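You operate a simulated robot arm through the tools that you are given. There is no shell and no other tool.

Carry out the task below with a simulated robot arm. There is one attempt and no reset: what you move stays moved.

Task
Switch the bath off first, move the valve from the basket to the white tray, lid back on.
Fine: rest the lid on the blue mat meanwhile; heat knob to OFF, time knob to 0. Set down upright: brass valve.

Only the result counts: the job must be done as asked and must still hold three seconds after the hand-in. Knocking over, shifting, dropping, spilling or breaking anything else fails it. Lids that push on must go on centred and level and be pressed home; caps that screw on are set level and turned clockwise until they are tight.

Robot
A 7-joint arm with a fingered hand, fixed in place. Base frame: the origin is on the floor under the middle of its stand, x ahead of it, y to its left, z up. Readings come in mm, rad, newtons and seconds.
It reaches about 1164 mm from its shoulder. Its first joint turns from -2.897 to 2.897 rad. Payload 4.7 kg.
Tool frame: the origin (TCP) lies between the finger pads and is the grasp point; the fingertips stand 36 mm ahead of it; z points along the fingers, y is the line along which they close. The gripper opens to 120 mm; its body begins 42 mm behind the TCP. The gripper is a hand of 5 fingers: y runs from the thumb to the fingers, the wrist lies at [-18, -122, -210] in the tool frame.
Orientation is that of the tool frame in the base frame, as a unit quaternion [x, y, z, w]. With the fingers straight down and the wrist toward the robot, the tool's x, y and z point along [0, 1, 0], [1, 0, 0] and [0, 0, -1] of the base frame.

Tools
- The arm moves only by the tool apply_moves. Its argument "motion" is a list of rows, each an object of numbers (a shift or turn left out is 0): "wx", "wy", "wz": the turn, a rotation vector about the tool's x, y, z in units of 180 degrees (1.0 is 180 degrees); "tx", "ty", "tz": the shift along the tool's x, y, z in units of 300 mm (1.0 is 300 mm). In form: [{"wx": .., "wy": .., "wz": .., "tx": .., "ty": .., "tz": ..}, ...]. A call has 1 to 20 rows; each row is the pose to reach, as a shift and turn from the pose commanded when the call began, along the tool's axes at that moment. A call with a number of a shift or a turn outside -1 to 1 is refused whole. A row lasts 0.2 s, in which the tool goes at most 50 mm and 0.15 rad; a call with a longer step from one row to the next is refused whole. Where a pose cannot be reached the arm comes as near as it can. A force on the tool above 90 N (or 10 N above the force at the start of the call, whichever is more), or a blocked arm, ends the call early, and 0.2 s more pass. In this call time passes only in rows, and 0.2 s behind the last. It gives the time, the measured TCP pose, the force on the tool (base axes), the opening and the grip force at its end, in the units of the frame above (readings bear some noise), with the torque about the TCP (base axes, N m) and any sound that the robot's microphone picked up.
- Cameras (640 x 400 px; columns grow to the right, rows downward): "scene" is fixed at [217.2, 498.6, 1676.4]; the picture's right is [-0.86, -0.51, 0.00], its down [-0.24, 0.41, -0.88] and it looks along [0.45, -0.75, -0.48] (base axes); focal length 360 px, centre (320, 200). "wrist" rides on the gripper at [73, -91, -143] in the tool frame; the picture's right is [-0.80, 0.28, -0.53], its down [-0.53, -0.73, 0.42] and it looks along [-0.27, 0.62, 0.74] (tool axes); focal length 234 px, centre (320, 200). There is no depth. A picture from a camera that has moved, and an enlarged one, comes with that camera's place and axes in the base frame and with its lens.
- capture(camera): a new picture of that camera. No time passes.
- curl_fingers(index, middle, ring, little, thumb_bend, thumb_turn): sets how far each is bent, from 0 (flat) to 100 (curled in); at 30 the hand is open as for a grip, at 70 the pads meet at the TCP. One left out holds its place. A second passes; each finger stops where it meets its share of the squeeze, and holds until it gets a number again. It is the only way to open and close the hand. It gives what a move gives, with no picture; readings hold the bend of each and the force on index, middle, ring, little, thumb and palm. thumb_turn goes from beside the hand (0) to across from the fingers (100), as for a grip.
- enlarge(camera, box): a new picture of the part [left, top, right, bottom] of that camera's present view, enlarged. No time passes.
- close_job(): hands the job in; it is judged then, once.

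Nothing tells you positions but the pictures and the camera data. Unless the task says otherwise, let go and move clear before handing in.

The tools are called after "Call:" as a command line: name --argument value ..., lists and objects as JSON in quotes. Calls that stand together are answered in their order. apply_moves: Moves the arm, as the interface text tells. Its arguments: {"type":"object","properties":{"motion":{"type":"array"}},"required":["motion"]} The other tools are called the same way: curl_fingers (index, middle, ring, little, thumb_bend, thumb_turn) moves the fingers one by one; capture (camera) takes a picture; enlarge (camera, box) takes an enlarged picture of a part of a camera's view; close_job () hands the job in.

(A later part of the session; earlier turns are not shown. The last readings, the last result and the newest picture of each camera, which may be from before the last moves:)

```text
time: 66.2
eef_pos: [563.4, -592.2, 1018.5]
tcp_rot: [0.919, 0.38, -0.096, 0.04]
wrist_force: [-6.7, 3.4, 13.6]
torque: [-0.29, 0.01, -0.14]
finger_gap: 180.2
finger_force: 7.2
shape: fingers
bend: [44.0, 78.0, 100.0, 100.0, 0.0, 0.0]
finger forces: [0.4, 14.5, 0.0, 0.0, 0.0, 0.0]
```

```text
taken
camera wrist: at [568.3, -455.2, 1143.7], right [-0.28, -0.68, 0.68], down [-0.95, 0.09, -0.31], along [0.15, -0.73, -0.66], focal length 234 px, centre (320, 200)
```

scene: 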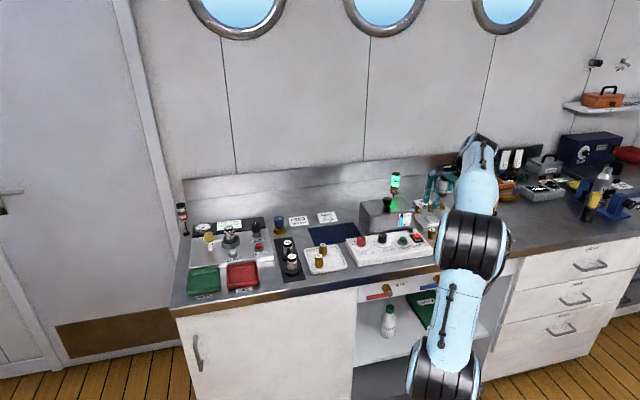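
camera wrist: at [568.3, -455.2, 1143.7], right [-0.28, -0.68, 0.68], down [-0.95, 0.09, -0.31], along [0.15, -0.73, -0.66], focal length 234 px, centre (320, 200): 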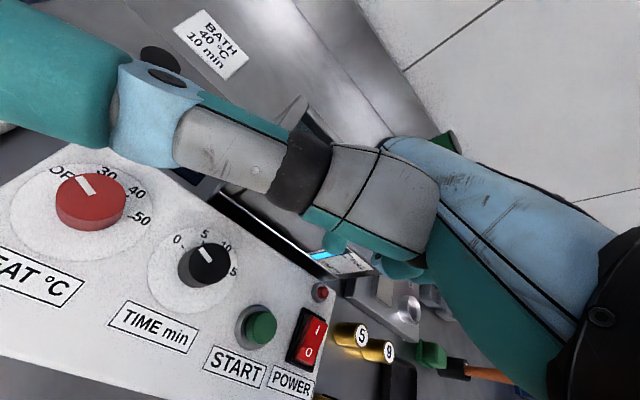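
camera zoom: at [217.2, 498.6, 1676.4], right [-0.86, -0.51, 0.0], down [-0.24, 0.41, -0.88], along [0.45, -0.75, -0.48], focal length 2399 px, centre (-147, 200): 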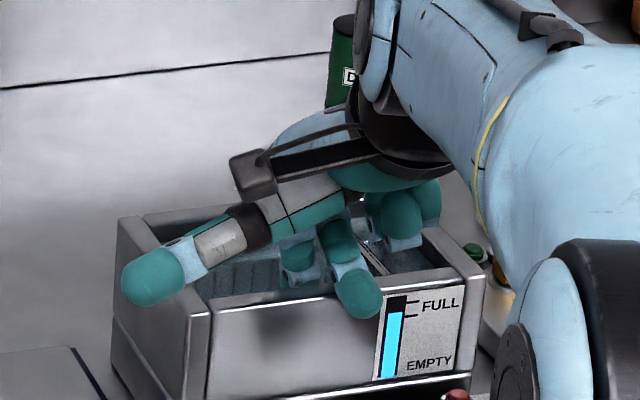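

The middle finger caught the front wall while uncurling. Re-curling it, rising well above the rim, then extending it there.

Call:
curl_fingers --middle 100

Call:
apply_moves --motion '[{"tz": -0.12, "tx": -0.025}, {"tz": -0.24, "tx": -0.05}]'

Call:
curl_fingers --index 44 --middle 44 --thumb_turn 98

Call:
capture --camera "wrist"

Call:
enlarge --camera "wrist" --box '[190, 120, 350, 240]'

Call:
enlarge --camera "scene" --box '[350, 165, 430, 225]'

```text
time: 67.2
eef_pos: [563.6, -590.6, 1015.4]
tcp_rot: [0.919, 0.38, -0.096, 0.04]
wrist_force: [1.6, -0.3, -0.1]
torque: [-0.04, 0.01, 0.0]
finger_gap: 180.5
finger_force: 0.2
shape: fingers
bend: [44.0, 100.0, 100.0, 100.0, 0.0, 0.0]
finger forces: [0.3, 0.0, 0.0, 0.0, 0.0, 0.1]
```

```text
time: 67.8
eef_pos: [563.8, -589.8, 1088.0]
tcp_rot: [0.919, 0.379, -0.097, 0.039]
wrist_force: [0.3, -0.5, -0.3]
torque: [-0.01, 0.03, 0.01]
finger_gap: 180.4
finger_force: 0.1
shape: fingers
bend: [44.0, 100.0, 100.0, 100.0, 0.0, 0.0]
finger forces: [0.0, 0.0, 0.1, 0.0, 0.0, 0.1]
```

```text
time: 68.8
eef_pos: [563.1, -589.3, 1089.9]
tcp_rot: [0.919, 0.38, -0.096, 0.04]
wrist_force: [0.2, -0.2, 0.9]
torque: [0.0, 0.05, -0.01]
finger_gap: 127.1
finger_force: 0.0
shape: fingers
bend: [44.0, 44.0, 100.0, 100.0, 0.0, 93.0]
finger forces: [0.0, 0.1, 0.0, 0.1, 0.0, 0.0]
```

```text
taken
camera wrist: at [569.6, -454.3, 1215.6], right [-0.28, -0.68, 0.68], down [-0.95, 0.09, -0.31], along [0.15, -0.73, -0.67], focal length 234 px, centre (320, 200)
```

wrist: 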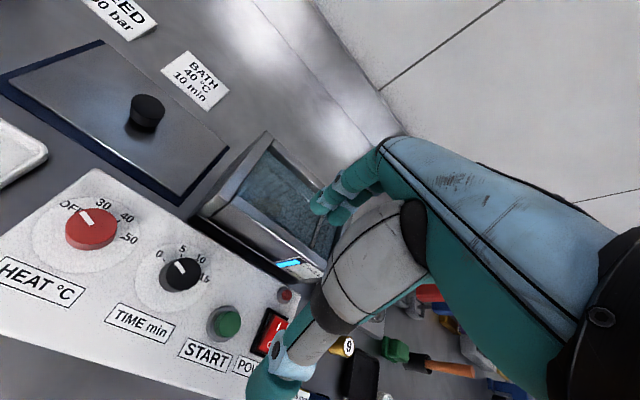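

```text
3.33 times, centred on (270, 180) of wrist
camera zoom: at [569.6, -454.3, 1215.6], right [-0.28, -0.68, 0.68], down [-0.95, 0.09, -0.31], along [0.15, -0.73, -0.67], focal length 781 px, centre (487, 267)
```

zoom: 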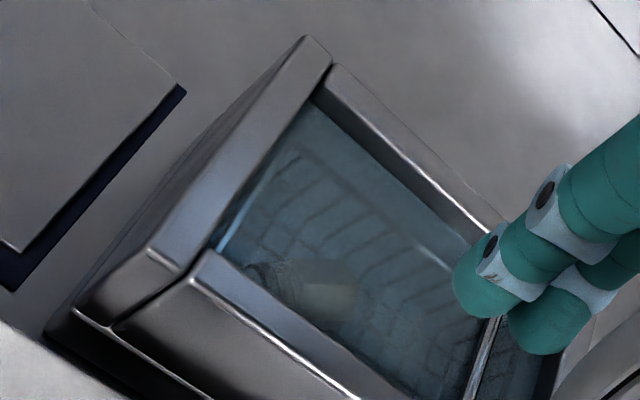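

```text
6.67 times, centred on (390, 195) of scene
camera zoom: at [217.2, 498.6, 1676.4], right [-0.86, -0.51, 0.0], down [-0.24, 0.41, -0.88], along [0.45, -0.75, -0.48], focal length 2399 px, centre (-147, 233)
```

zoom: 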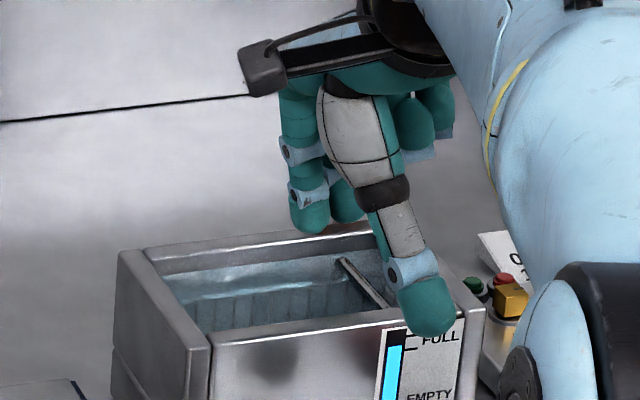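

Everything is intact; index and middle are now extended above the rim. Parking the thumb and lowering both fingertips into the front gap beside the hex end.

Call:
curl_fingers --thumb_turn 0 --thumb_bend 0

Call:
apply_moves --motion '[{"tx": 0.01, "tz": 0.1}, {"tx": 0.03, "tz": 0.18}, {"tx": 0.043, "tz": 0.25}]'

Call:
enlarge --camera "scene" --box '[350, 165, 430, 225]'

```text
time: 69.8
eef_pos: [564.2, -589.6, 1089.7]
tcp_rot: [0.919, 0.38, -0.096, 0.039]
wrist_force: [-0.9, -0.5, -0.1]
torque: [-0.04, -0.02, -0.04]
finger_gap: 180.5
finger_force: 0.1
shape: fingers
bend: [44.0, 44.0, 100.0, 100.0, 0.0, 0.0]
finger forces: [0.0, 0.0, 0.0, 0.0, 0.0, 0.1]
```

```text
time: 70.6
eef_pos: [561.8, -593.8, 1013.4]
tcp_rot: [0.919, 0.38, -0.096, 0.041]
wrist_force: [0.3, -0.7, 1.0]
torque: [-0.07, -0.02, -0.01]
finger_gap: 180.6
finger_force: 0.5
shape: fingers
bend: [43.0, 44.0, 100.0, 100.0, 0.0, 0.0]
finger forces: [0.7, 0.0, 0.0, 0.0, 0.0, 0.0]
```

```text
6.67 times, centred on (390, 195) of scene
camera zoom: at [217.2, 498.6, 1676.4], right [-0.86, -0.51, 0.0], down [-0.24, 0.41, -0.88], along [0.45, -0.75, -0.48], focal length 2399 px, centre (-147, 233)
```

zoom: 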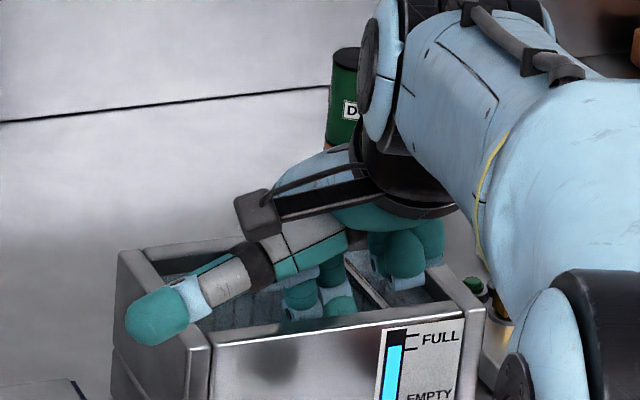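

Call:
apply_moves --motion '[{"ty": 0.02}, {"ty": 0.02, "tx": 0.006, "tz": 0.03}, {"ty": 0.02, "tx": 0.012, "tz": 0.058}, {"ty": 0.02, "tx": 0.018, "tz": 0.085}]'

Call:
enlarge --camera "scene" --box '[350, 165, 430, 225]'

```text
time: 71.6
eef_pos: [566.4, -598.6, 987.4]
tcp_rot: [0.919, 0.38, -0.096, 0.039]
wrist_force: [0.9, -1.1, -0.1]
torque: [0.02, -0.01, 0.01]
finger_gap: 180.5
finger_force: 0.0
shape: fingers
bend: [44.0, 44.0, 100.0, 100.0, 0.0, 0.0]
finger forces: [0.0, 0.0, 0.0, 0.0, 0.1, 0.1]
```

```text
6.67 times, centred on (390, 195) of scene
camera zoom: at [217.2, 498.6, 1676.4], right [-0.86, -0.51, 0.0], down [-0.24, 0.41, -0.88], along [0.45, -0.75, -0.48], focal length 2399 px, centre (-147, 233)
```

zoom: 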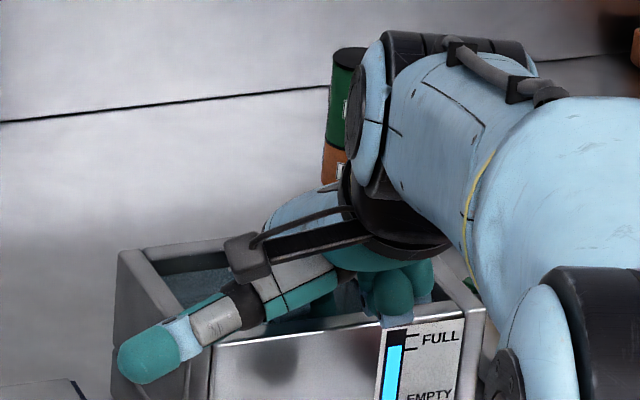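

Tips are down at z≈944 with no contact. Now pushing toward the back in slow steps, watching for contact with the hex end.

Call:
apply_moves --motion '[{"ty": 0.015}, {"ty": 0.03}, {"ty": 0.045}, {"ty": 0.06}]'

```text
time: 72.6
eef_pos: [578.2, -609.0, 988.5]
tcp_rot: [0.919, 0.38, -0.096, 0.04]
wrist_force: [0.5, -0.2, -0.4]
torque: [-0.01, -0.02, -0.03]
finger_gap: 180.3
finger_force: 0.3
shape: fingers
bend: [44.0, 44.0, 100.0, 100.0, 0.0, 0.0]
finger forces: [0.3, 0.0, 0.0, 0.0, 0.0, 0.0]
```

Call:
apply_moves --motion '[{"ty": 0.015}, {"ty": 0.03}, {"ty": 0.045}, {"ty": 0.06}]'

```text
time: 73.6
eef_pos: [590.0, -622.8, 987.7]
tcp_rot: [0.919, 0.38, -0.097, 0.04]
wrist_force: [-0.7, -0.4, -0.2]
torque: [0.0, 0.0, -0.01]
finger_gap: 180.2
finger_force: 0.1
shape: fingers
bend: [44.0, 44.0, 100.0, 100.0, 0.0, 0.0]
finger forces: [0.2, 0.1, 0.1, 0.0, 0.1, 0.1]
```

Little resistance, so the hex end should be swinging. I'll rise straight up and look.

Call:
apply_moves --motion '[{"tz": -0.1, "tx": -0.0213}, {"tz": -0.22, "tx": -0.0469}, {"tz": -0.34, "tx": -0.0724}, {"tz": -0.42, "tx": -0.0895}]'

Call:
curl_fingers --thumb_turn 98

Call:
capture --camera "wrist"

Call:
enlarge --camera "wrist" --box '[180, 160, 340, 280]'

```text
time: 74.6
eef_pos: [590.5, -623.2, 1116.0]
tcp_rot: [0.919, 0.38, -0.095, 0.04]
wrist_force: [0.2, 0.1, 0.5]
torque: [0.01, 0.01, -0.04]
finger_gap: 180.1
finger_force: 0.0
shape: fingers
bend: [44.0, 44.0, 100.0, 100.0, 0.0, 0.0]
finger forces: [0.0, 0.0, 0.1, 0.0, 0.0, 0.1]
```

```text
time: 75.6
eef_pos: [590.9, -621.9, 1116.6]
tcp_rot: [0.919, 0.381, -0.096, 0.04]
wrist_force: [0.1, 0.2, 0.6]
torque: [0.0, -0.01, -0.01]
finger_gap: 126.6
finger_force: 0.0
shape: fingers
bend: [44.0, 44.0, 100.0, 100.0, 0.0, 93.0]
finger forces: [0.1, 0.0, 0.0, 0.0, 0.1, 0.0]
```

```text
taken
camera wrist: at [596.7, -486.1, 1242.2], right [-0.28, -0.68, 0.68], down [-0.95, 0.09, -0.31], along [0.15, -0.73, -0.67], focal length 234 px, centre (320, 200)
```

wrist: 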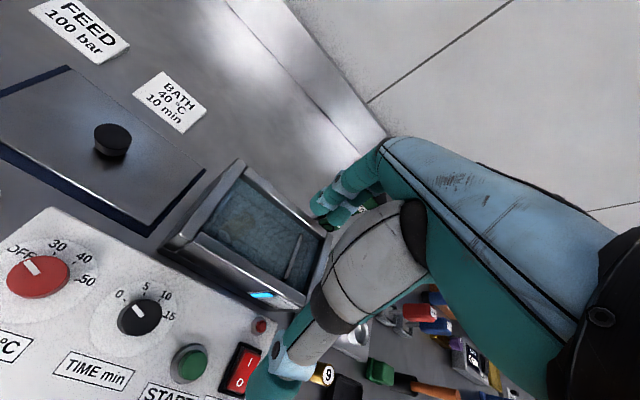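

```text
3.33 times, centred on (260, 220) of wrist
camera zoom: at [596.7, -486.1, 1242.2], right [-0.28, -0.68, 0.68], down [-0.95, 0.09, -0.31], along [0.15, -0.73, -0.67], focal length 781 px, centre (520, 133)
```

zoom: 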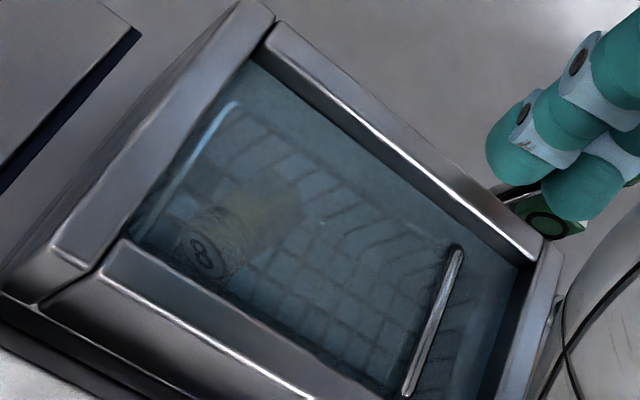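

Excellent — the valve swung to lie nearly front-to-back (label end toward the front), centre ≈ (2, 900). I can grip across it with the hand yawed −69°: index/middle down the left gap, thumb on the right. Moving to that yaw above the bath first.

Call:
apply_moves --motion '[{"wx": -0.0089, "wz": -0.0417, "tx": 0.002, "ty": 0.006}, {"wx": -0.0177, "wz": -0.0833, "tx": 0.004, "ty": 0.012}, {"wx": -0.0266, "wz": -0.125, "tx": 0.006, "ty": 0.018}, {"wx": -0.0354, "wz": -0.1667, "tx": 0.008, "ty": 0.024}, {"wx": -0.0443, "wz": -0.2083, "tx": 0.011, "ty": 0.03}, {"wx": -0.0531, "wz": -0.25, "tx": 0.013, "ty": 0.036}, {"wx": -0.062, "wz": -0.2917, "tx": 0.015, "ty": 0.042}, {"wx": -0.0708, "wz": -0.3333, "tx": 0.017, "ty": 0.048}, {"wx": -0.0797, "wz": -0.375, "tx": 0.0193, "ty": 0.0547, "tz": -0.004}]'

Call:
curl_fingers --index 44 --middle 44 --thumb_bend 65 --thumb_turn 98

Call:
capture --camera "wrist"

Call:
enlarge --camera "wrist" --box '[200, 180, 400, 330]'

Call:
enlarge --camera "scene" --box '[350, 150, 430, 220]'

```text
time: 77.6
eef_pos: [606.3, -630.0, 1117.1]
tcp_rot: [0.541, 0.835, -0.056, 0.088]
wrist_force: [-0.3, 0.7, 1.3]
torque: [-0.01, 0.03, 0.01]
finger_gap: 127.0
finger_force: 0.0
shape: fingers
bend: [44.0, 44.0, 100.0, 100.0, 0.0, 93.0]
finger forces: [0.1, 0.1, 0.1, 0.1, 0.1, 0.0]
```

```text
time: 78.6
eef_pos: [606.4, -630.1, 1116.3]
tcp_rot: [0.542, 0.834, -0.057, 0.088]
wrist_force: [-0.5, 0.2, -0.2]
torque: [0.03, 0.01, 0.03]
finger_gap: 50.0
finger_force: 0.0
shape: fingers
bend: [44.0, 44.0, 100.0, 100.0, 65.0, 100.0]
finger forces: [0.1, 0.1, 0.0, 0.1, 0.0, 0.0]
```

```text
taken
camera wrist: at [481.3, -575.3, 1241.9], right [0.53, -0.51, 0.68], down [-0.42, -0.85, -0.31], along [0.74, -0.13, -0.67], focal length 234 px, centre (320, 200)
```

wrist: 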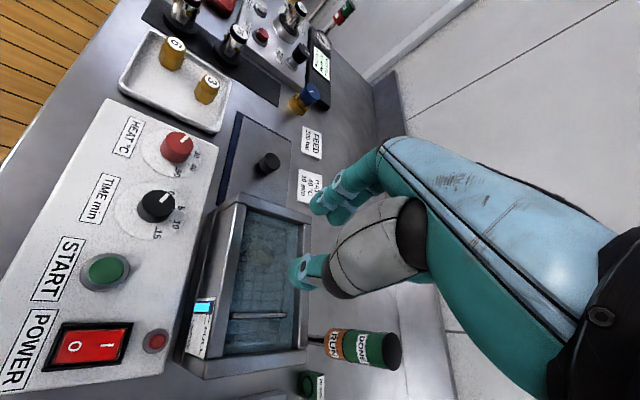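

```text
2.67 times, centred on (300, 255) of wrist
camera zoom: at [481.3, -575.3, 1241.9], right [0.53, -0.51, 0.68], down [-0.42, -0.85, -0.31], along [0.74, -0.13, -0.67], focal length 624 px, centre (373, 53)
```

zoom: 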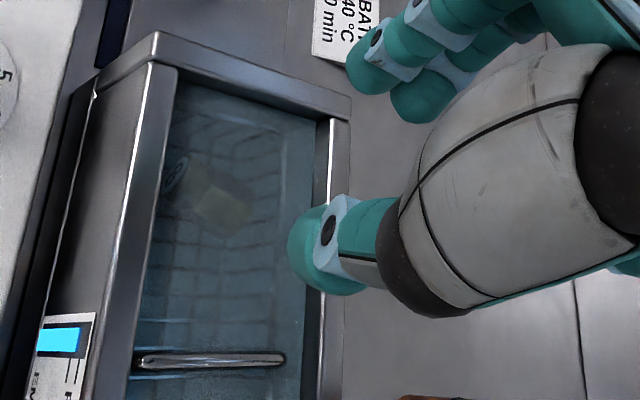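

```text
5.71 times, centred on (390, 185) of scene
camera zoom: at [217.2, 498.6, 1676.4], right [-0.86, -0.51, 0.0], down [-0.24, 0.41, -0.88], along [0.45, -0.75, -0.48], focal length 2056 px, centre (-80, 286)
```

zoom: 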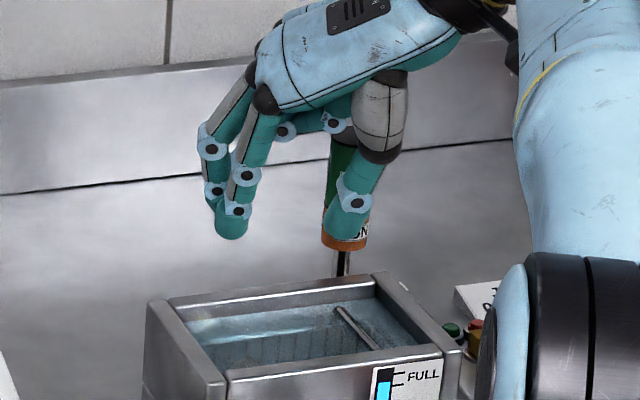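

The hand's layout is clear now: the middle's knuckle would hit the left wall, so I'll curl it and pinch with index (left gap) and thumb (right). Shifting slightly and descending to just above the rim for a check.

Call:
curl_fingers --middle 100

Call:
apply_moves --motion '[{"tx": -0.018, "ty": 0.024, "tz": 0.004}, {"tx": 0.0, "ty": 0.024, "tz": 0.09}, {"tx": 0.017, "ty": 0.024, "tz": 0.17}, {"tx": 0.028, "ty": 0.024, "tz": 0.219}]'

Call:
enlarge --camera "wrist" --box '[220, 150, 380, 270]'

Call:
enlarge --camera "scene" --box '[350, 165, 430, 225]'

```text
time: 79.6
eef_pos: [606.4, -630.0, 1115.8]
tcp_rot: [0.541, 0.834, -0.056, 0.088]
wrist_force: [-0.7, -0.5, 0.0]
torque: [0.03, 0.01, 0.02]
finger_gap: 49.8
finger_force: 0.1
shape: fingers
bend: [44.0, 100.0, 100.0, 100.0, 65.0, 100.0]
finger forces: [0.1, 0.1, 0.0, 0.0, 0.1, 0.0]
```

```text
time: 80.6
eef_pos: [614.8, -632.3, 1049.6]
tcp_rot: [0.542, 0.834, -0.056, 0.088]
wrist_force: [0.4, -0.7, -0.2]
torque: [0.0, -0.01, 0.02]
finger_gap: 50.3
finger_force: 0.2
shape: fingers
bend: [44.0, 100.0, 100.0, 100.0, 65.0, 100.0]
finger forces: [0.0, 0.0, 0.0, 0.1, 0.0, 0.0]
```

```text
3.33 times, centred on (300, 210) of wrist
camera zoom: at [490.0, -576.9, 1175.6], right [0.53, -0.51, 0.68], down [-0.42, -0.85, -0.31], along [0.74, -0.13, -0.67], focal length 781 px, centre (387, 167)
```

zoom: 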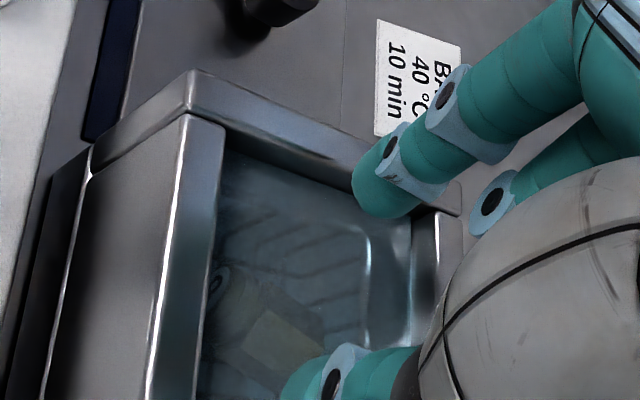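

```text
6.67 times, centred on (390, 195) of scene
camera zoom: at [217.2, 498.6, 1676.4], right [-0.86, -0.51, 0.0], down [-0.24, 0.41, -0.88], along [0.45, -0.75, -0.48], focal length 2399 px, centre (-147, 233)
```

zoom: 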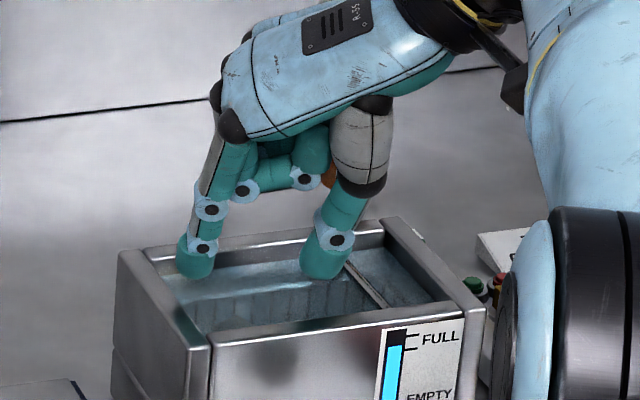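

Index tip predicted at (29.6, 900) — centred in the gap between valve and left wall. Descending in stages.

Call:
apply_moves --motion '[{"tx": 0.0139, "tz": 0.065}, {"tx": 0.0277, "tz": 0.13}]'

Call:
enlarge --camera "wrist" --box '[220, 130, 380, 250]'

Call:
enlarge --camera "scene" --box '[350, 170, 430, 230]'

```text
time: 81.2
eef_pos: [616.2, -632.6, 1013.6]
tcp_rot: [0.542, 0.833, -0.059, 0.091]
wrist_force: [-1.9, 1.8, 19.4]
torque: [0.49, -0.87, 0.17]
finger_gap: 53.0
finger_force: 10.4
shape: fingers
bend: [42.0, 100.0, 100.0, 100.0, 65.0, 100.0]
finger forces: [20.8, 0.0, 0.1, 0.0, 0.0, 0.0]
```

```text
3.33 times, centred on (300, 190) of wrist
camera zoom: at [490.0, -576.7, 1138.8], right [0.53, -0.5, 0.69], down [-0.42, -0.86, -0.3], along [0.74, -0.13, -0.66], focal length 781 px, centre (387, 233)
```

zoom: 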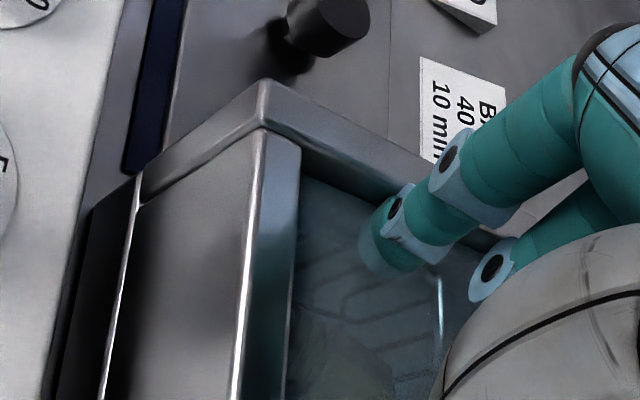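

```text
6.67 times, centred on (390, 200) of scene
camera zoom: at [217.2, 498.6, 1676.4], right [-0.86, -0.51, 0.0], down [-0.24, 0.41, -0.88], along [0.45, -0.75, -0.48], focal length 2399 px, centre (-147, 200)
```

zoom: 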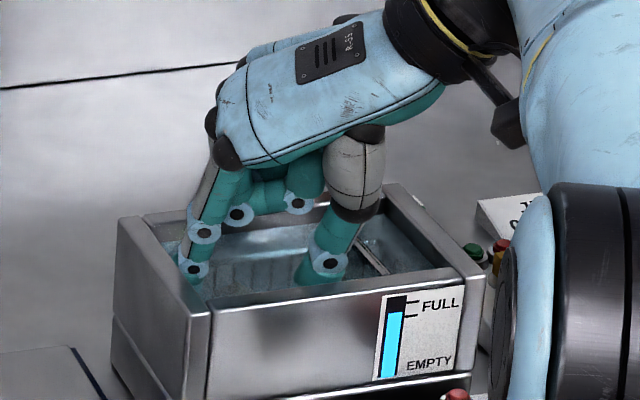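

The index landed on the basket's own rim (u≈36). I'll lift off, shift about 6 mm toward the valve, and try again—the fingertip should wedge gently between basket wall and valve.

Call:
apply_moves --motion '[{"tx": -0.012, "tz": -0.06}, {"tx": -0.027, "tz": -0.12}, {"tx": -0.033, "ty": -0.018, "tz": -0.12}]'

Call:
apply_moves --motion '[{"tx": 0.0139, "tz": 0.065}, {"tx": 0.0256, "tz": 0.12}]'

Call:
enlarge --camera "scene" --box '[350, 170, 430, 230]'

```text
time: 82.0
eef_pos: [612.1, -636.8, 1048.4]
tcp_rot: [0.543, 0.833, -0.057, 0.086]
wrist_force: [1.0, 0.3, 0.2]
torque: [-0.03, 0.03, 0.01]
finger_gap: 50.2
finger_force: 0.1
shape: fingers
bend: [44.0, 100.0, 100.0, 100.0, 65.0, 100.0]
finger forces: [0.0, 0.0, 0.1, 0.1, 0.0, 0.0]
```

```text
time: 82.6
eef_pos: [611.7, -636.2, 1010.3]
tcp_rot: [0.541, 0.834, -0.057, 0.088]
wrist_force: [-0.7, -0.3, 0.8]
torque: [0.01, 0.03, 0.03]
finger_gap: 50.3
finger_force: 0.0
shape: fingers
bend: [44.0, 100.0, 100.0, 100.0, 65.0, 100.0]
finger forces: [0.0, 0.0, 0.0, 0.0, 0.0, 0.0]
```

```text
6.67 times, centred on (390, 200) of scene
camera zoom: at [217.2, 498.6, 1676.4], right [-0.86, -0.51, 0.0], down [-0.24, 0.41, -0.88], along [0.45, -0.75, -0.48], focal length 2399 px, centre (-147, 200)
```

zoom: 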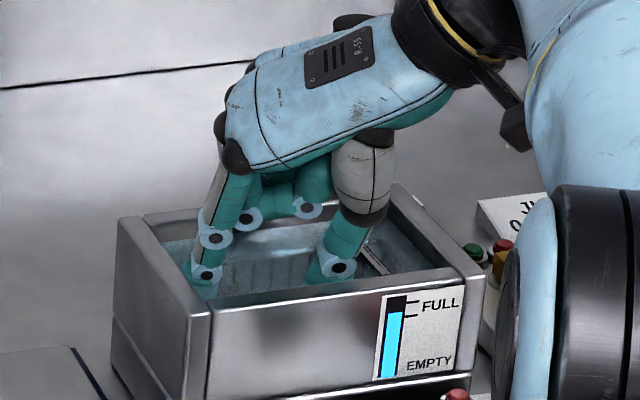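

No contact now. Continuing down in small steps.

Call:
apply_moves --motion '[{"tx": 0.0043, "tz": 0.02}, {"tx": 0.0085, "tz": 0.04}]'

Call:
apply_moves --motion '[{"tx": 0.0035, "tz": 0.0165}, {"tx": 0.007, "tz": 0.033}]'

Call:
enlarge --camera "wrist" --box '[220, 130, 380, 250]'

```text
time: 83.2
eef_pos: [611.4, -635.5, 998.1]
tcp_rot: [0.542, 0.834, -0.057, 0.088]
wrist_force: [0.1, -0.9, 0.2]
torque: [-0.01, 0.0, -0.03]
finger_gap: 49.0
finger_force: 0.5
shape: fingers
bend: [44.0, 100.0, 100.0, 100.0, 65.0, 100.0]
finger forces: [0.6, 0.0, 0.1, 0.0, 0.0, 0.0]
```

```text
time: 83.8
eef_pos: [611.5, -637.4, 987.1]
tcp_rot: [0.541, 0.834, -0.058, 0.088]
wrist_force: [-0.1, -0.8, 2.8]
torque: [0.0, -0.08, 0.0]
finger_gap: 49.3
finger_force: 1.8
shape: fingers
bend: [44.0, 100.0, 100.0, 100.0, 65.0, 100.0]
finger forces: [3.0, 0.0, 0.1, 0.0, 0.4, 0.0]
```

```text
3.33 times, centred on (300, 190) of wrist
camera zoom: at [486.1, -581.7, 1113.9], right [0.53, -0.5, 0.68], down [-0.42, -0.85, -0.3], along [0.74, -0.13, -0.67], focal length 781 px, centre (387, 233)
```

zoom: 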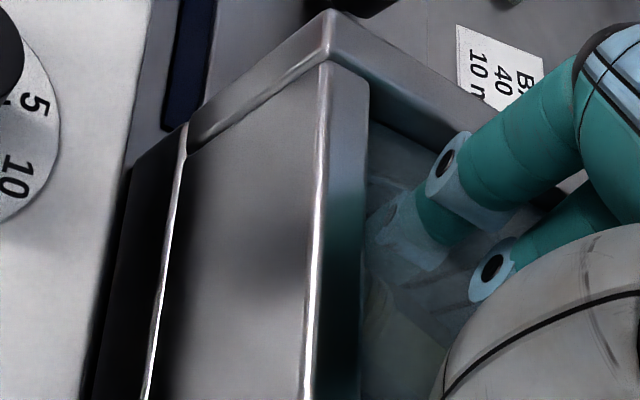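

Fingertips are in beside the valve (light 3 N contact). Closing index and thumb on it.

Call:
curl_fingers --index 72 --thumb_bend 72

Call:
enlarge --camera "wrist" --box '[220, 130, 380, 250]'

Call:
enlarge --camera "scene" --box '[350, 170, 430, 230]'

```text
time: 84.8
eef_pos: [611.9, -636.3, 987.6]
tcp_rot: [0.541, 0.835, -0.056, 0.088]
wrist_force: [2.0, 1.8, 4.3]
torque: [0.01, -0.04, 0.03]
finger_gap: 18.3
finger_force: 8.4
shape: fingers
bend: [62.0, 100.0, 100.0, 100.0, 69.0, 100.0]
finger forces: [8.5, 0.0, 0.0, 0.1, 7.8, 0.1]
```

```text
3.33 times, centred on (300, 190) of wrist
camera zoom: at [486.2, -581.5, 1113.8], right [0.53, -0.51, 0.68], down [-0.42, -0.85, -0.31], along [0.74, -0.13, -0.67], focal length 781 px, centre (387, 233)
```

zoom: 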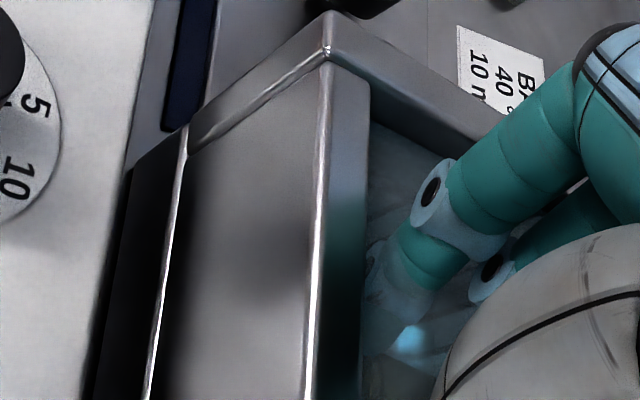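

```text
6.67 times, centred on (390, 200) of scene
camera zoom: at [217.2, 498.6, 1676.4], right [-0.86, -0.51, 0.0], down [-0.24, 0.41, -0.88], along [0.45, -0.75, -0.48], focal length 2399 px, centre (-147, 200)
```

zoom: 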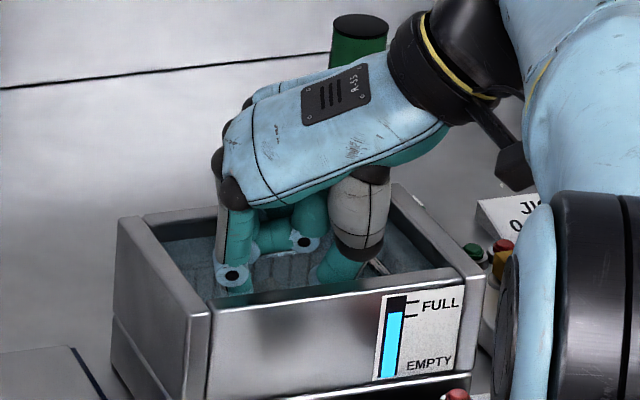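

Gripped: 8.5 N against 7.8 N with an object-sized gap. Lifting slowly and straight up.

Call:
apply_moves --motion '[{"tx": -0.0035, "tz": -0.0163}, {"tx": -0.0085, "tz": -0.04}, {"tx": -0.0149, "tz": -0.07}, {"tx": -0.0213, "tz": -0.1}]'

Call:
apply_moves --motion '[{"tx": -0.0085, "tz": -0.04}, {"tx": -0.017, "tz": -0.08}, {"tx": -0.0256, "tz": -0.12}, {"tx": -0.0341, "tz": -0.16}]'

Call:
capture --camera "wrist"

Call:
enlarge --camera "scene" --box '[350, 160, 430, 220]'

```text
time: 85.8
eef_pos: [611.8, -636.6, 1018.6]
tcp_rot: [0.541, 0.834, -0.056, 0.087]
wrist_force: [-0.2, -0.3, -1.4]
torque: [0.06, 0.01, -0.01]
finger_gap: 18.5
finger_force: 6.9
shape: fingers
bend: [63.0, 100.0, 100.0, 100.0, 68.0, 100.0]
finger forces: [6.2, 0.0, 0.0, 0.0, 6.3, 0.0]
```

```text
time: 86.8
eef_pos: [611.3, -636.7, 1067.9]
tcp_rot: [0.543, 0.834, -0.057, 0.086]
wrist_force: [0.5, -0.1, -1.1]
torque: [0.02, -0.01, 0.01]
finger_gap: 18.1
finger_force: 6.5
shape: fingers
bend: [63.0, 100.0, 100.0, 100.0, 68.0, 100.0]
finger forces: [6.3, 0.0, 0.0, 0.0, 6.2, 0.0]
```

```text
taken
camera wrist: at [486.6, -582.1, 1193.3], right [0.53, -0.51, 0.68], down [-0.42, -0.85, -0.31], along [0.74, -0.13, -0.67], focal length 234 px, centre (320, 200)
```

wrist: 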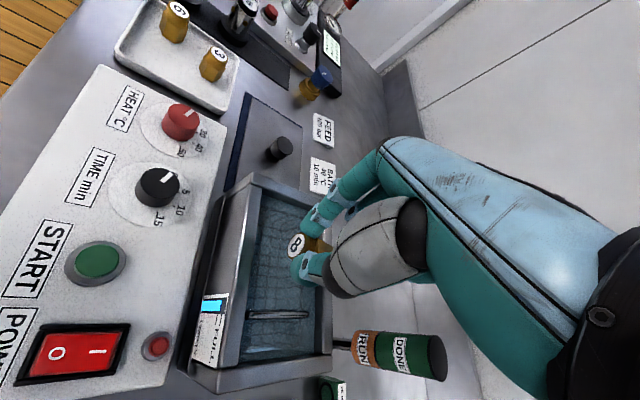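

```text
6.67 times, centred on (390, 190) of scene
camera zoom: at [217.2, 498.6, 1676.4], right [-0.86, -0.51, 0.0], down [-0.24, 0.41, -0.88], along [0.45, -0.75, -0.48], focal length 2399 px, centre (-147, 267)
```

zoom: 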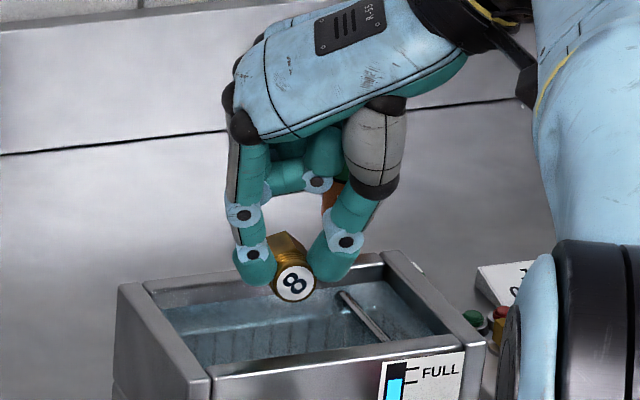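

The valve is out of the bath, held between index and thumb, lying roughly horizontal with the "8" end toward the front. Let me look closely at how it sits in the grip.

Call:
enlarge --camera "wrist" --box '[260, 190, 356, 290]'

Call:
enlarge --camera "scene" --box '[365, 185, 405, 215]'

```text
4.00 times, centred on (308, 240) of wrist
camera zoom: at [486.6, -582.1, 1193.3], right [0.53, -0.51, 0.68], down [-0.42, -0.85, -0.31], along [0.74, -0.13, -0.67], focal length 937 px, centre (368, 40)
```

zoom: 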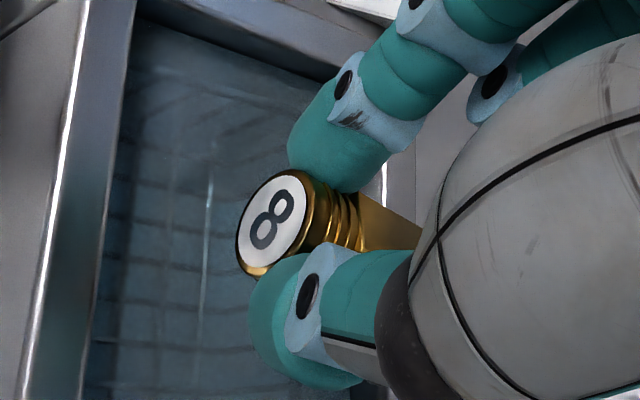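

```text
13.33 times, centred on (385, 200) of scene
camera zoom: at [217.2, 498.6, 1676.4], right [-0.86, -0.51, 0.0], down [-0.24, 0.41, -0.88], along [0.45, -0.75, -0.48], focal length 4798 px, centre (-547, 200)
```

zoom: 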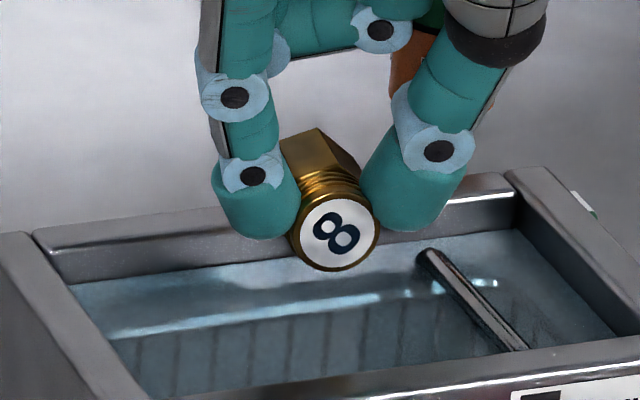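

The grip is on the threaded neck, with the heavier hex end overhanging behind. To set it upright I'll carry it to the tray with yaw +90° so the hand can lean toward the front (free space) while rotating the label end up. First raise, then rotate and carry.

Call:
apply_moves --motion '[{"tx": -0.0128, "tz": -0.06}, {"tx": -0.032, "tz": -0.15}, {"tx": -0.0469, "tz": -0.22}, {"tx": -0.0555, "tz": -0.261}]'

Call:
apply_moves --motion '[{"wx": 0.0097, "wz": 0.0455, "tx": 0.0427, "ty": 0.0302, "tz": -0.0091}, {"wx": 0.0193, "wz": 0.0909, "tx": 0.0854, "ty": 0.0604, "tz": -0.0181}, {"wx": 0.029, "wz": 0.1364, "tx": 0.1281, "ty": 0.0906, "tz": -0.0272}, {"wx": 0.0387, "wz": 0.1819, "tx": 0.1707, "ty": 0.1208, "tz": -0.0363}, {"wx": 0.0483, "wz": 0.2273, "tx": 0.2134, "ty": 0.151, "tz": -0.0454}, {"wx": 0.058, "wz": 0.2728, "tx": 0.2561, "ty": 0.1812, "tz": -0.0544}, {"wx": 0.0677, "wz": 0.3183, "tx": 0.2988, "ty": 0.2114, "tz": -0.0635}, {"wx": 0.0773, "wz": 0.3638, "tx": 0.3415, "ty": 0.2416, "tz": -0.0726}, {"wx": 0.087, "wz": 0.4092, "tx": 0.3842, "ty": 0.2718, "tz": -0.0817}]'

Call:
capture --camera "wrist"

Call:
capture --camera "scene"

```text
time: 87.8
eef_pos: [611.0, -635.9, 1147.8]
tcp_rot: [0.542, 0.834, -0.056, 0.088]
wrist_force: [-0.1, -0.1, -1.3]
torque: [0.0, 0.03, -0.02]
finger_gap: 18.2
finger_force: 6.5
shape: fingers
bend: [63.0, 100.0, 100.0, 100.0, 68.0, 100.0]
finger forces: [6.3, 0.0, 0.0, 0.1, 6.2, 0.0]
```

```text
time: 89.8
eef_pos: [637.5, -497.1, 1149.7]
tcp_rot: [0.938, 0.329, -0.098, 0.035]
wrist_force: [-1.0, -1.2, -1.7]
torque: [0.02, -0.05, -0.02]
finger_gap: 17.8
finger_force: 6.2
shape: fingers
bend: [63.0, 100.0, 100.0, 100.0, 68.0, 100.0]
finger forces: [6.3, 0.0, 0.0, 0.0, 6.1, 0.0]
```

```text
taken
camera wrist: at [659.1, -361.7, 1274.8], right [-0.36, -0.64, 0.68], down [-0.93, 0.19, -0.3], along [0.06, -0.74, -0.67], focal length 234 px, centre (320, 200)
```

wrist: 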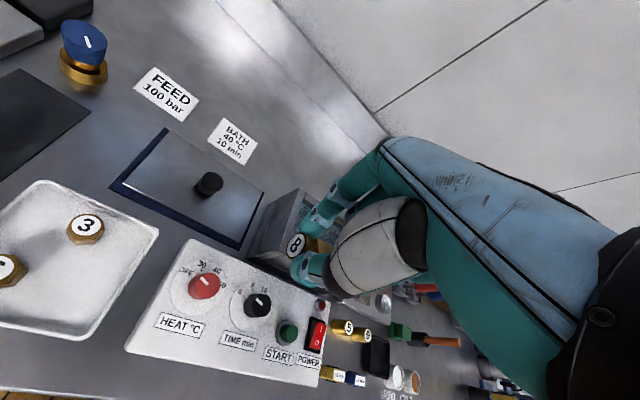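

```text
taken
```

scene: 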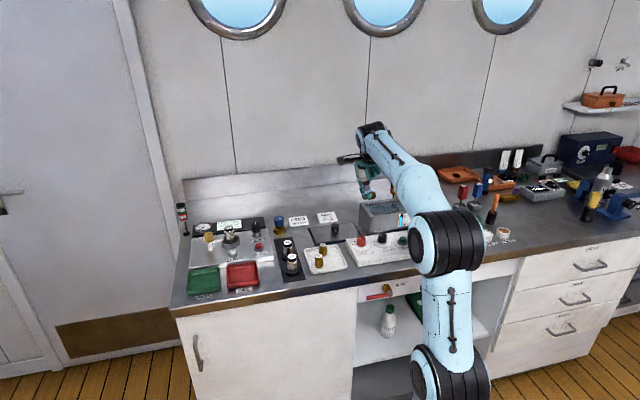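

The valve is held steadily. Continuing the rotation and carry to above the tray's free corner.

Call:
apply_moves --motion '[{"wx": 0.0097, "wz": 0.0455, "tx": 0.04, "ty": -0.035, "tz": -0.0085}, {"wx": 0.0193, "wz": 0.0909, "tx": 0.08, "ty": -0.07, "tz": -0.017}, {"wx": 0.029, "wz": 0.1364, "tx": 0.12, "ty": -0.104, "tz": -0.0254}, {"wx": 0.0387, "wz": 0.1819, "tx": 0.159, "ty": -0.139, "tz": -0.0338}, {"wx": 0.0483, "wz": 0.2273, "tx": 0.199, "ty": -0.174, "tz": -0.0423}, {"wx": 0.058, "wz": 0.2728, "tx": 0.239, "ty": -0.209, "tz": -0.0508}, {"wx": 0.0677, "wz": 0.3183, "tx": 0.279, "ty": -0.244, "tz": -0.0592}, {"wx": 0.0773, "wz": 0.3638, "tx": 0.318, "ty": -0.278, "tz": -0.0677}, {"wx": 0.087, "wz": 0.4092, "tx": 0.358, "ty": -0.313, "tz": -0.0761}, {"wx": 0.0967, "wz": 0.4547, "tx": 0.398, "ty": -0.348, "tz": -0.0846}]'

Call:
capture --camera "wrist"

Call:
capture --camera "scene"

```text
time: 92.0
eef_pos: [668.4, -337.7, 1149.3]
tcp_rot: [0.918, -0.382, -0.097, -0.041]
wrist_force: [-0.1, 0.7, -0.6]
torque: [-0.04, -0.04, 0.01]
finger_gap: 17.5
finger_force: 5.6
shape: fingers
bend: [63.0, 100.0, 100.0, 100.0, 68.0, 100.0]
finger forces: [6.1, 0.1, 0.0, 0.0, 5.9, 0.0]
```

```text
taken
camera wrist: at [803.4, -344.6, 1274.5], right [-0.68, 0.28, 0.68], down [0.09, 0.95, -0.3], along [-0.73, -0.14, -0.67], focal length 234 px, centre (320, 200)
```

wrist: 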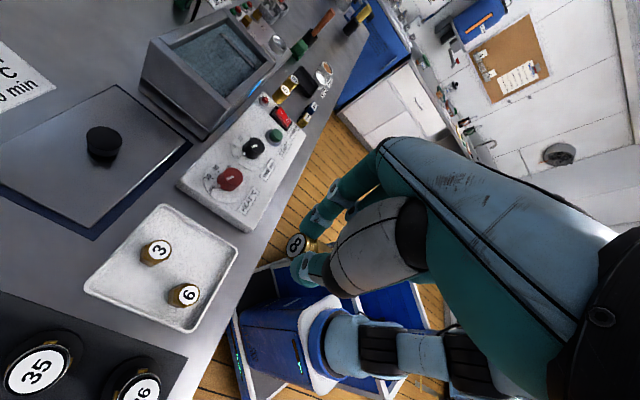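

```text
taken
```

scene: 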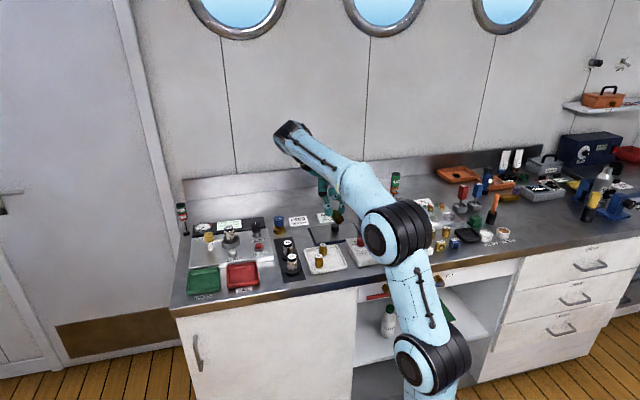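

Yaw +90° reached above the tray. Now rolling the hand about its closing axis by ~57° to bring the label end up, still high above the tray.

Call:
apply_moves --motion '[{"wy": 0.0452}, {"wy": 0.0905}, {"wy": 0.1357}, {"wy": 0.181}, {"wy": 0.2262}, {"wy": 0.2714}, {"wy": 0.3167}]'

Call:
capture --camera "wrist"

Call:
enlarge --camera "scene" --box '[290, 150, 400, 230]'

```text
time: 93.6
eef_pos: [667.5, -337.5, 1149.3]
tcp_rot: [0.853, -0.355, 0.354, 0.146]
wrist_force: [-0.3, 0.1, -0.8]
torque: [0.03, 0.02, 0.03]
finger_gap: 17.6
finger_force: 6.0
shape: fingers
bend: [63.0, 100.0, 100.0, 100.0, 68.0, 100.0]
finger forces: [6.0, 0.0, 0.1, 0.1, 6.0, 0.0]
```

```text
taken
camera wrist: at [696.0, -237.7, 1301.9], right [-0.86, 0.47, -0.2], down [0.47, 0.57, -0.68], along [-0.2, -0.67, -0.71], focal length 234 px, centre (320, 200)
```

wrist: 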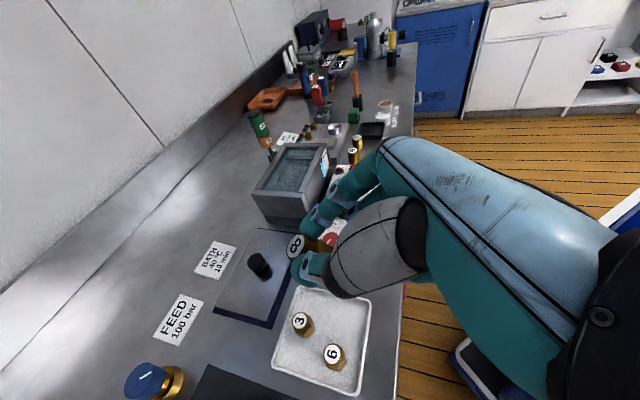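

```text
5.00 times, centred on (345, 190) of scene
camera zoom: at [217.2, 498.6, 1676.4], right [-0.86, -0.51, 0.0], down [-0.24, 0.41, -0.88], along [0.45, -0.75, -0.48], focal length 1799 px, centre (195, 250)
```

zoom: 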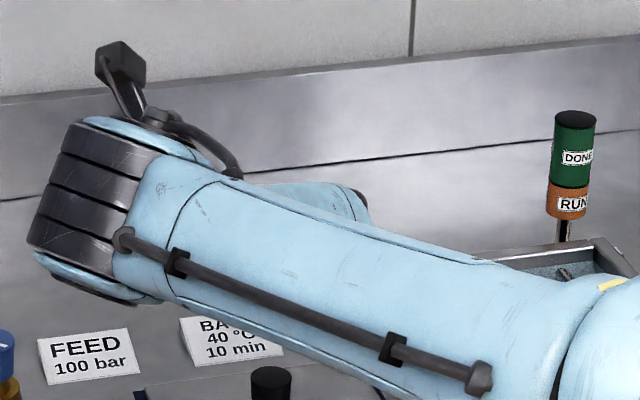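

Call:
enlarge --camera "wrist" --box '[260, 190, 380, 290]'

Call:
enlarge --camera "wrist" --box '[240, 270, 400, 400]'

```text
4.00 times, centred on (320, 240) of wrist
camera zoom: at [696.0, -237.7, 1301.9], right [-0.86, 0.47, -0.2], down [0.47, 0.57, -0.68], along [-0.2, -0.67, -0.71], focal length 937 px, centre (320, 40)
```

zoom: 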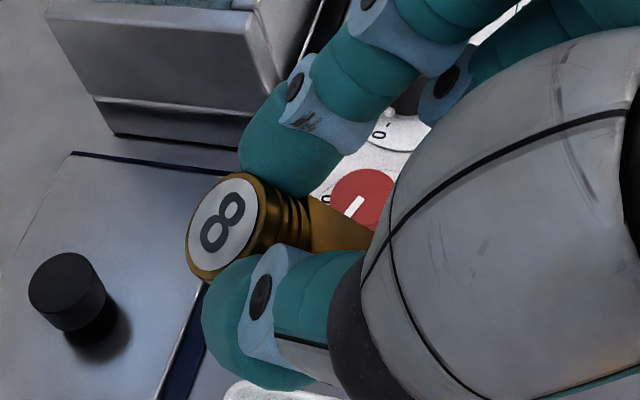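

```text
3.08 times, centred on (320, 335) of wrist
camera zoom: at [696.0, -237.7, 1301.9], right [-0.86, 0.47, -0.2], down [0.47, 0.57, -0.68], along [-0.2, -0.67, -0.71], focal length 720 px, centre (320, -215)
```

zoom: 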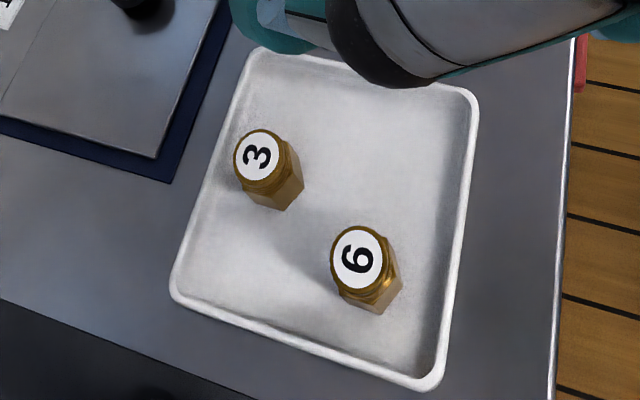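

From this view the tray's free corner is the front-right (≈ (216, 722)). The valve is now 33° from upright; another 10° of roll brings it to ~23°, within its self-righting angle. Rolling further and checking.

Call:
apply_moves --motion '[{"wy": 0.0278}, {"wy": 0.0556}]'

Call:
enlarge --camera "wrist" --box '[240, 190, 400, 290]'

Call:
capture --camera "wrist"

```text
time: 94.2
eef_pos: [667.7, -338.0, 1148.8]
tcp_rot: [0.819, -0.339, 0.427, 0.178]
wrist_force: [0.4, 0.1, -1.7]
torque: [0.06, 0.04, 0.04]
finger_gap: 17.7
finger_force: 5.5
shape: fingers
bend: [63.0, 100.0, 100.0, 100.0, 68.0, 100.0]
finger forces: [6.0, 0.0, 0.1, 0.0, 6.1, 0.1]
```

```text
4.00 times, centred on (320, 240) of wrist
camera zoom: at [678.3, -219.7, 1290.9], right [-0.83, 0.43, -0.36], down [0.55, 0.49, -0.68], along [-0.12, -0.76, -0.64], focal length 937 px, centre (320, 40)
```

zoom: 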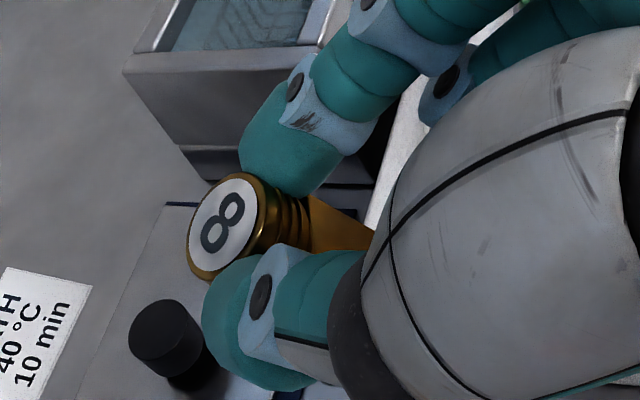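

```text
taken
camera wrist: at [678.3, -219.7, 1290.9], right [-0.83, 0.43, -0.36], down [0.55, 0.49, -0.68], along [-0.12, -0.76, -0.64], focal length 234 px, centre (320, 200)
```

wrist: 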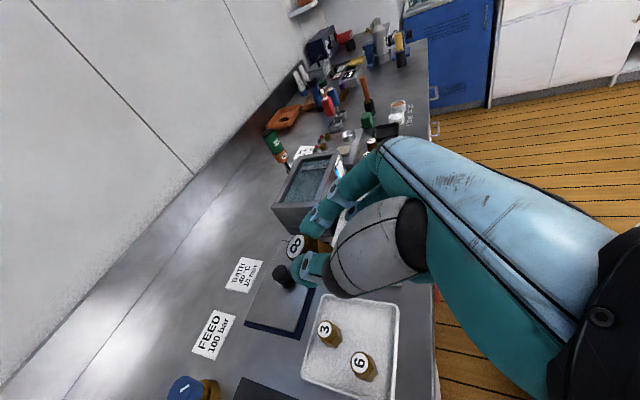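

Roll is at 55°. Now moving over the free corner and lowering most of the way (stopping ~35 mm above the tray floor).

Call:
apply_moves --motion '[{"tx": -0.017, "ty": 0.051, "tz": -0.024}, {"tx": -0.11, "ty": 0.051, "tz": 0.042}, {"tx": -0.21, "ty": 0.051, "tz": 0.111}, {"tx": -0.31, "ty": 0.051, "tz": 0.18}, {"tx": -0.41, "ty": 0.051, "tz": 0.25}, {"tx": -0.47, "ty": 0.051, "tz": 0.292}, {"tx": -0.495, "ty": 0.051, "tz": 0.309}]'

Call:
capture --camera "wrist"

Call:
capture --camera "scene"

```text
time: 95.8
eef_pos: [651.6, -341.2, 972.8]
tcp_rot: [0.82, -0.339, 0.427, 0.176]
wrist_force: [0.2, -0.1, -0.8]
torque: [0.04, -0.01, 0.02]
finger_gap: 17.3
finger_force: 6.4
shape: fingers
bend: [63.0, 100.0, 100.0, 100.0, 68.0, 100.0]
finger forces: [6.0, 0.1, 0.0, 0.1, 6.1, 0.1]
```

```text
taken
camera wrist: at [662.8, -223.4, 1115.2], right [-0.83, 0.43, -0.36], down [0.55, 0.49, -0.68], along [-0.12, -0.76, -0.64], focal length 234 px, centre (320, 200)
```

wrist: 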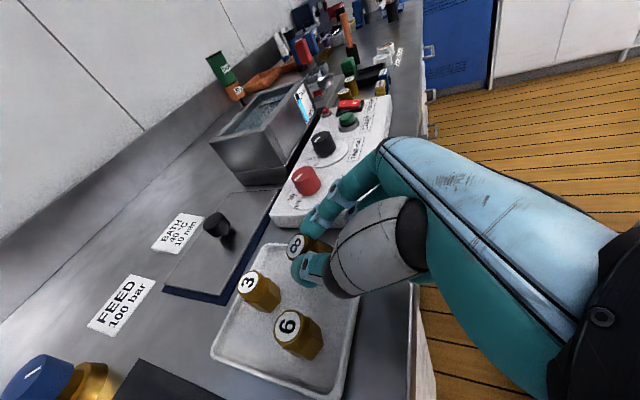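

```text
taken
```

scene: 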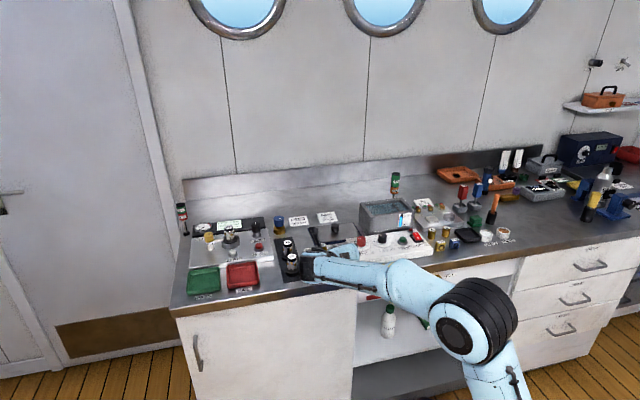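

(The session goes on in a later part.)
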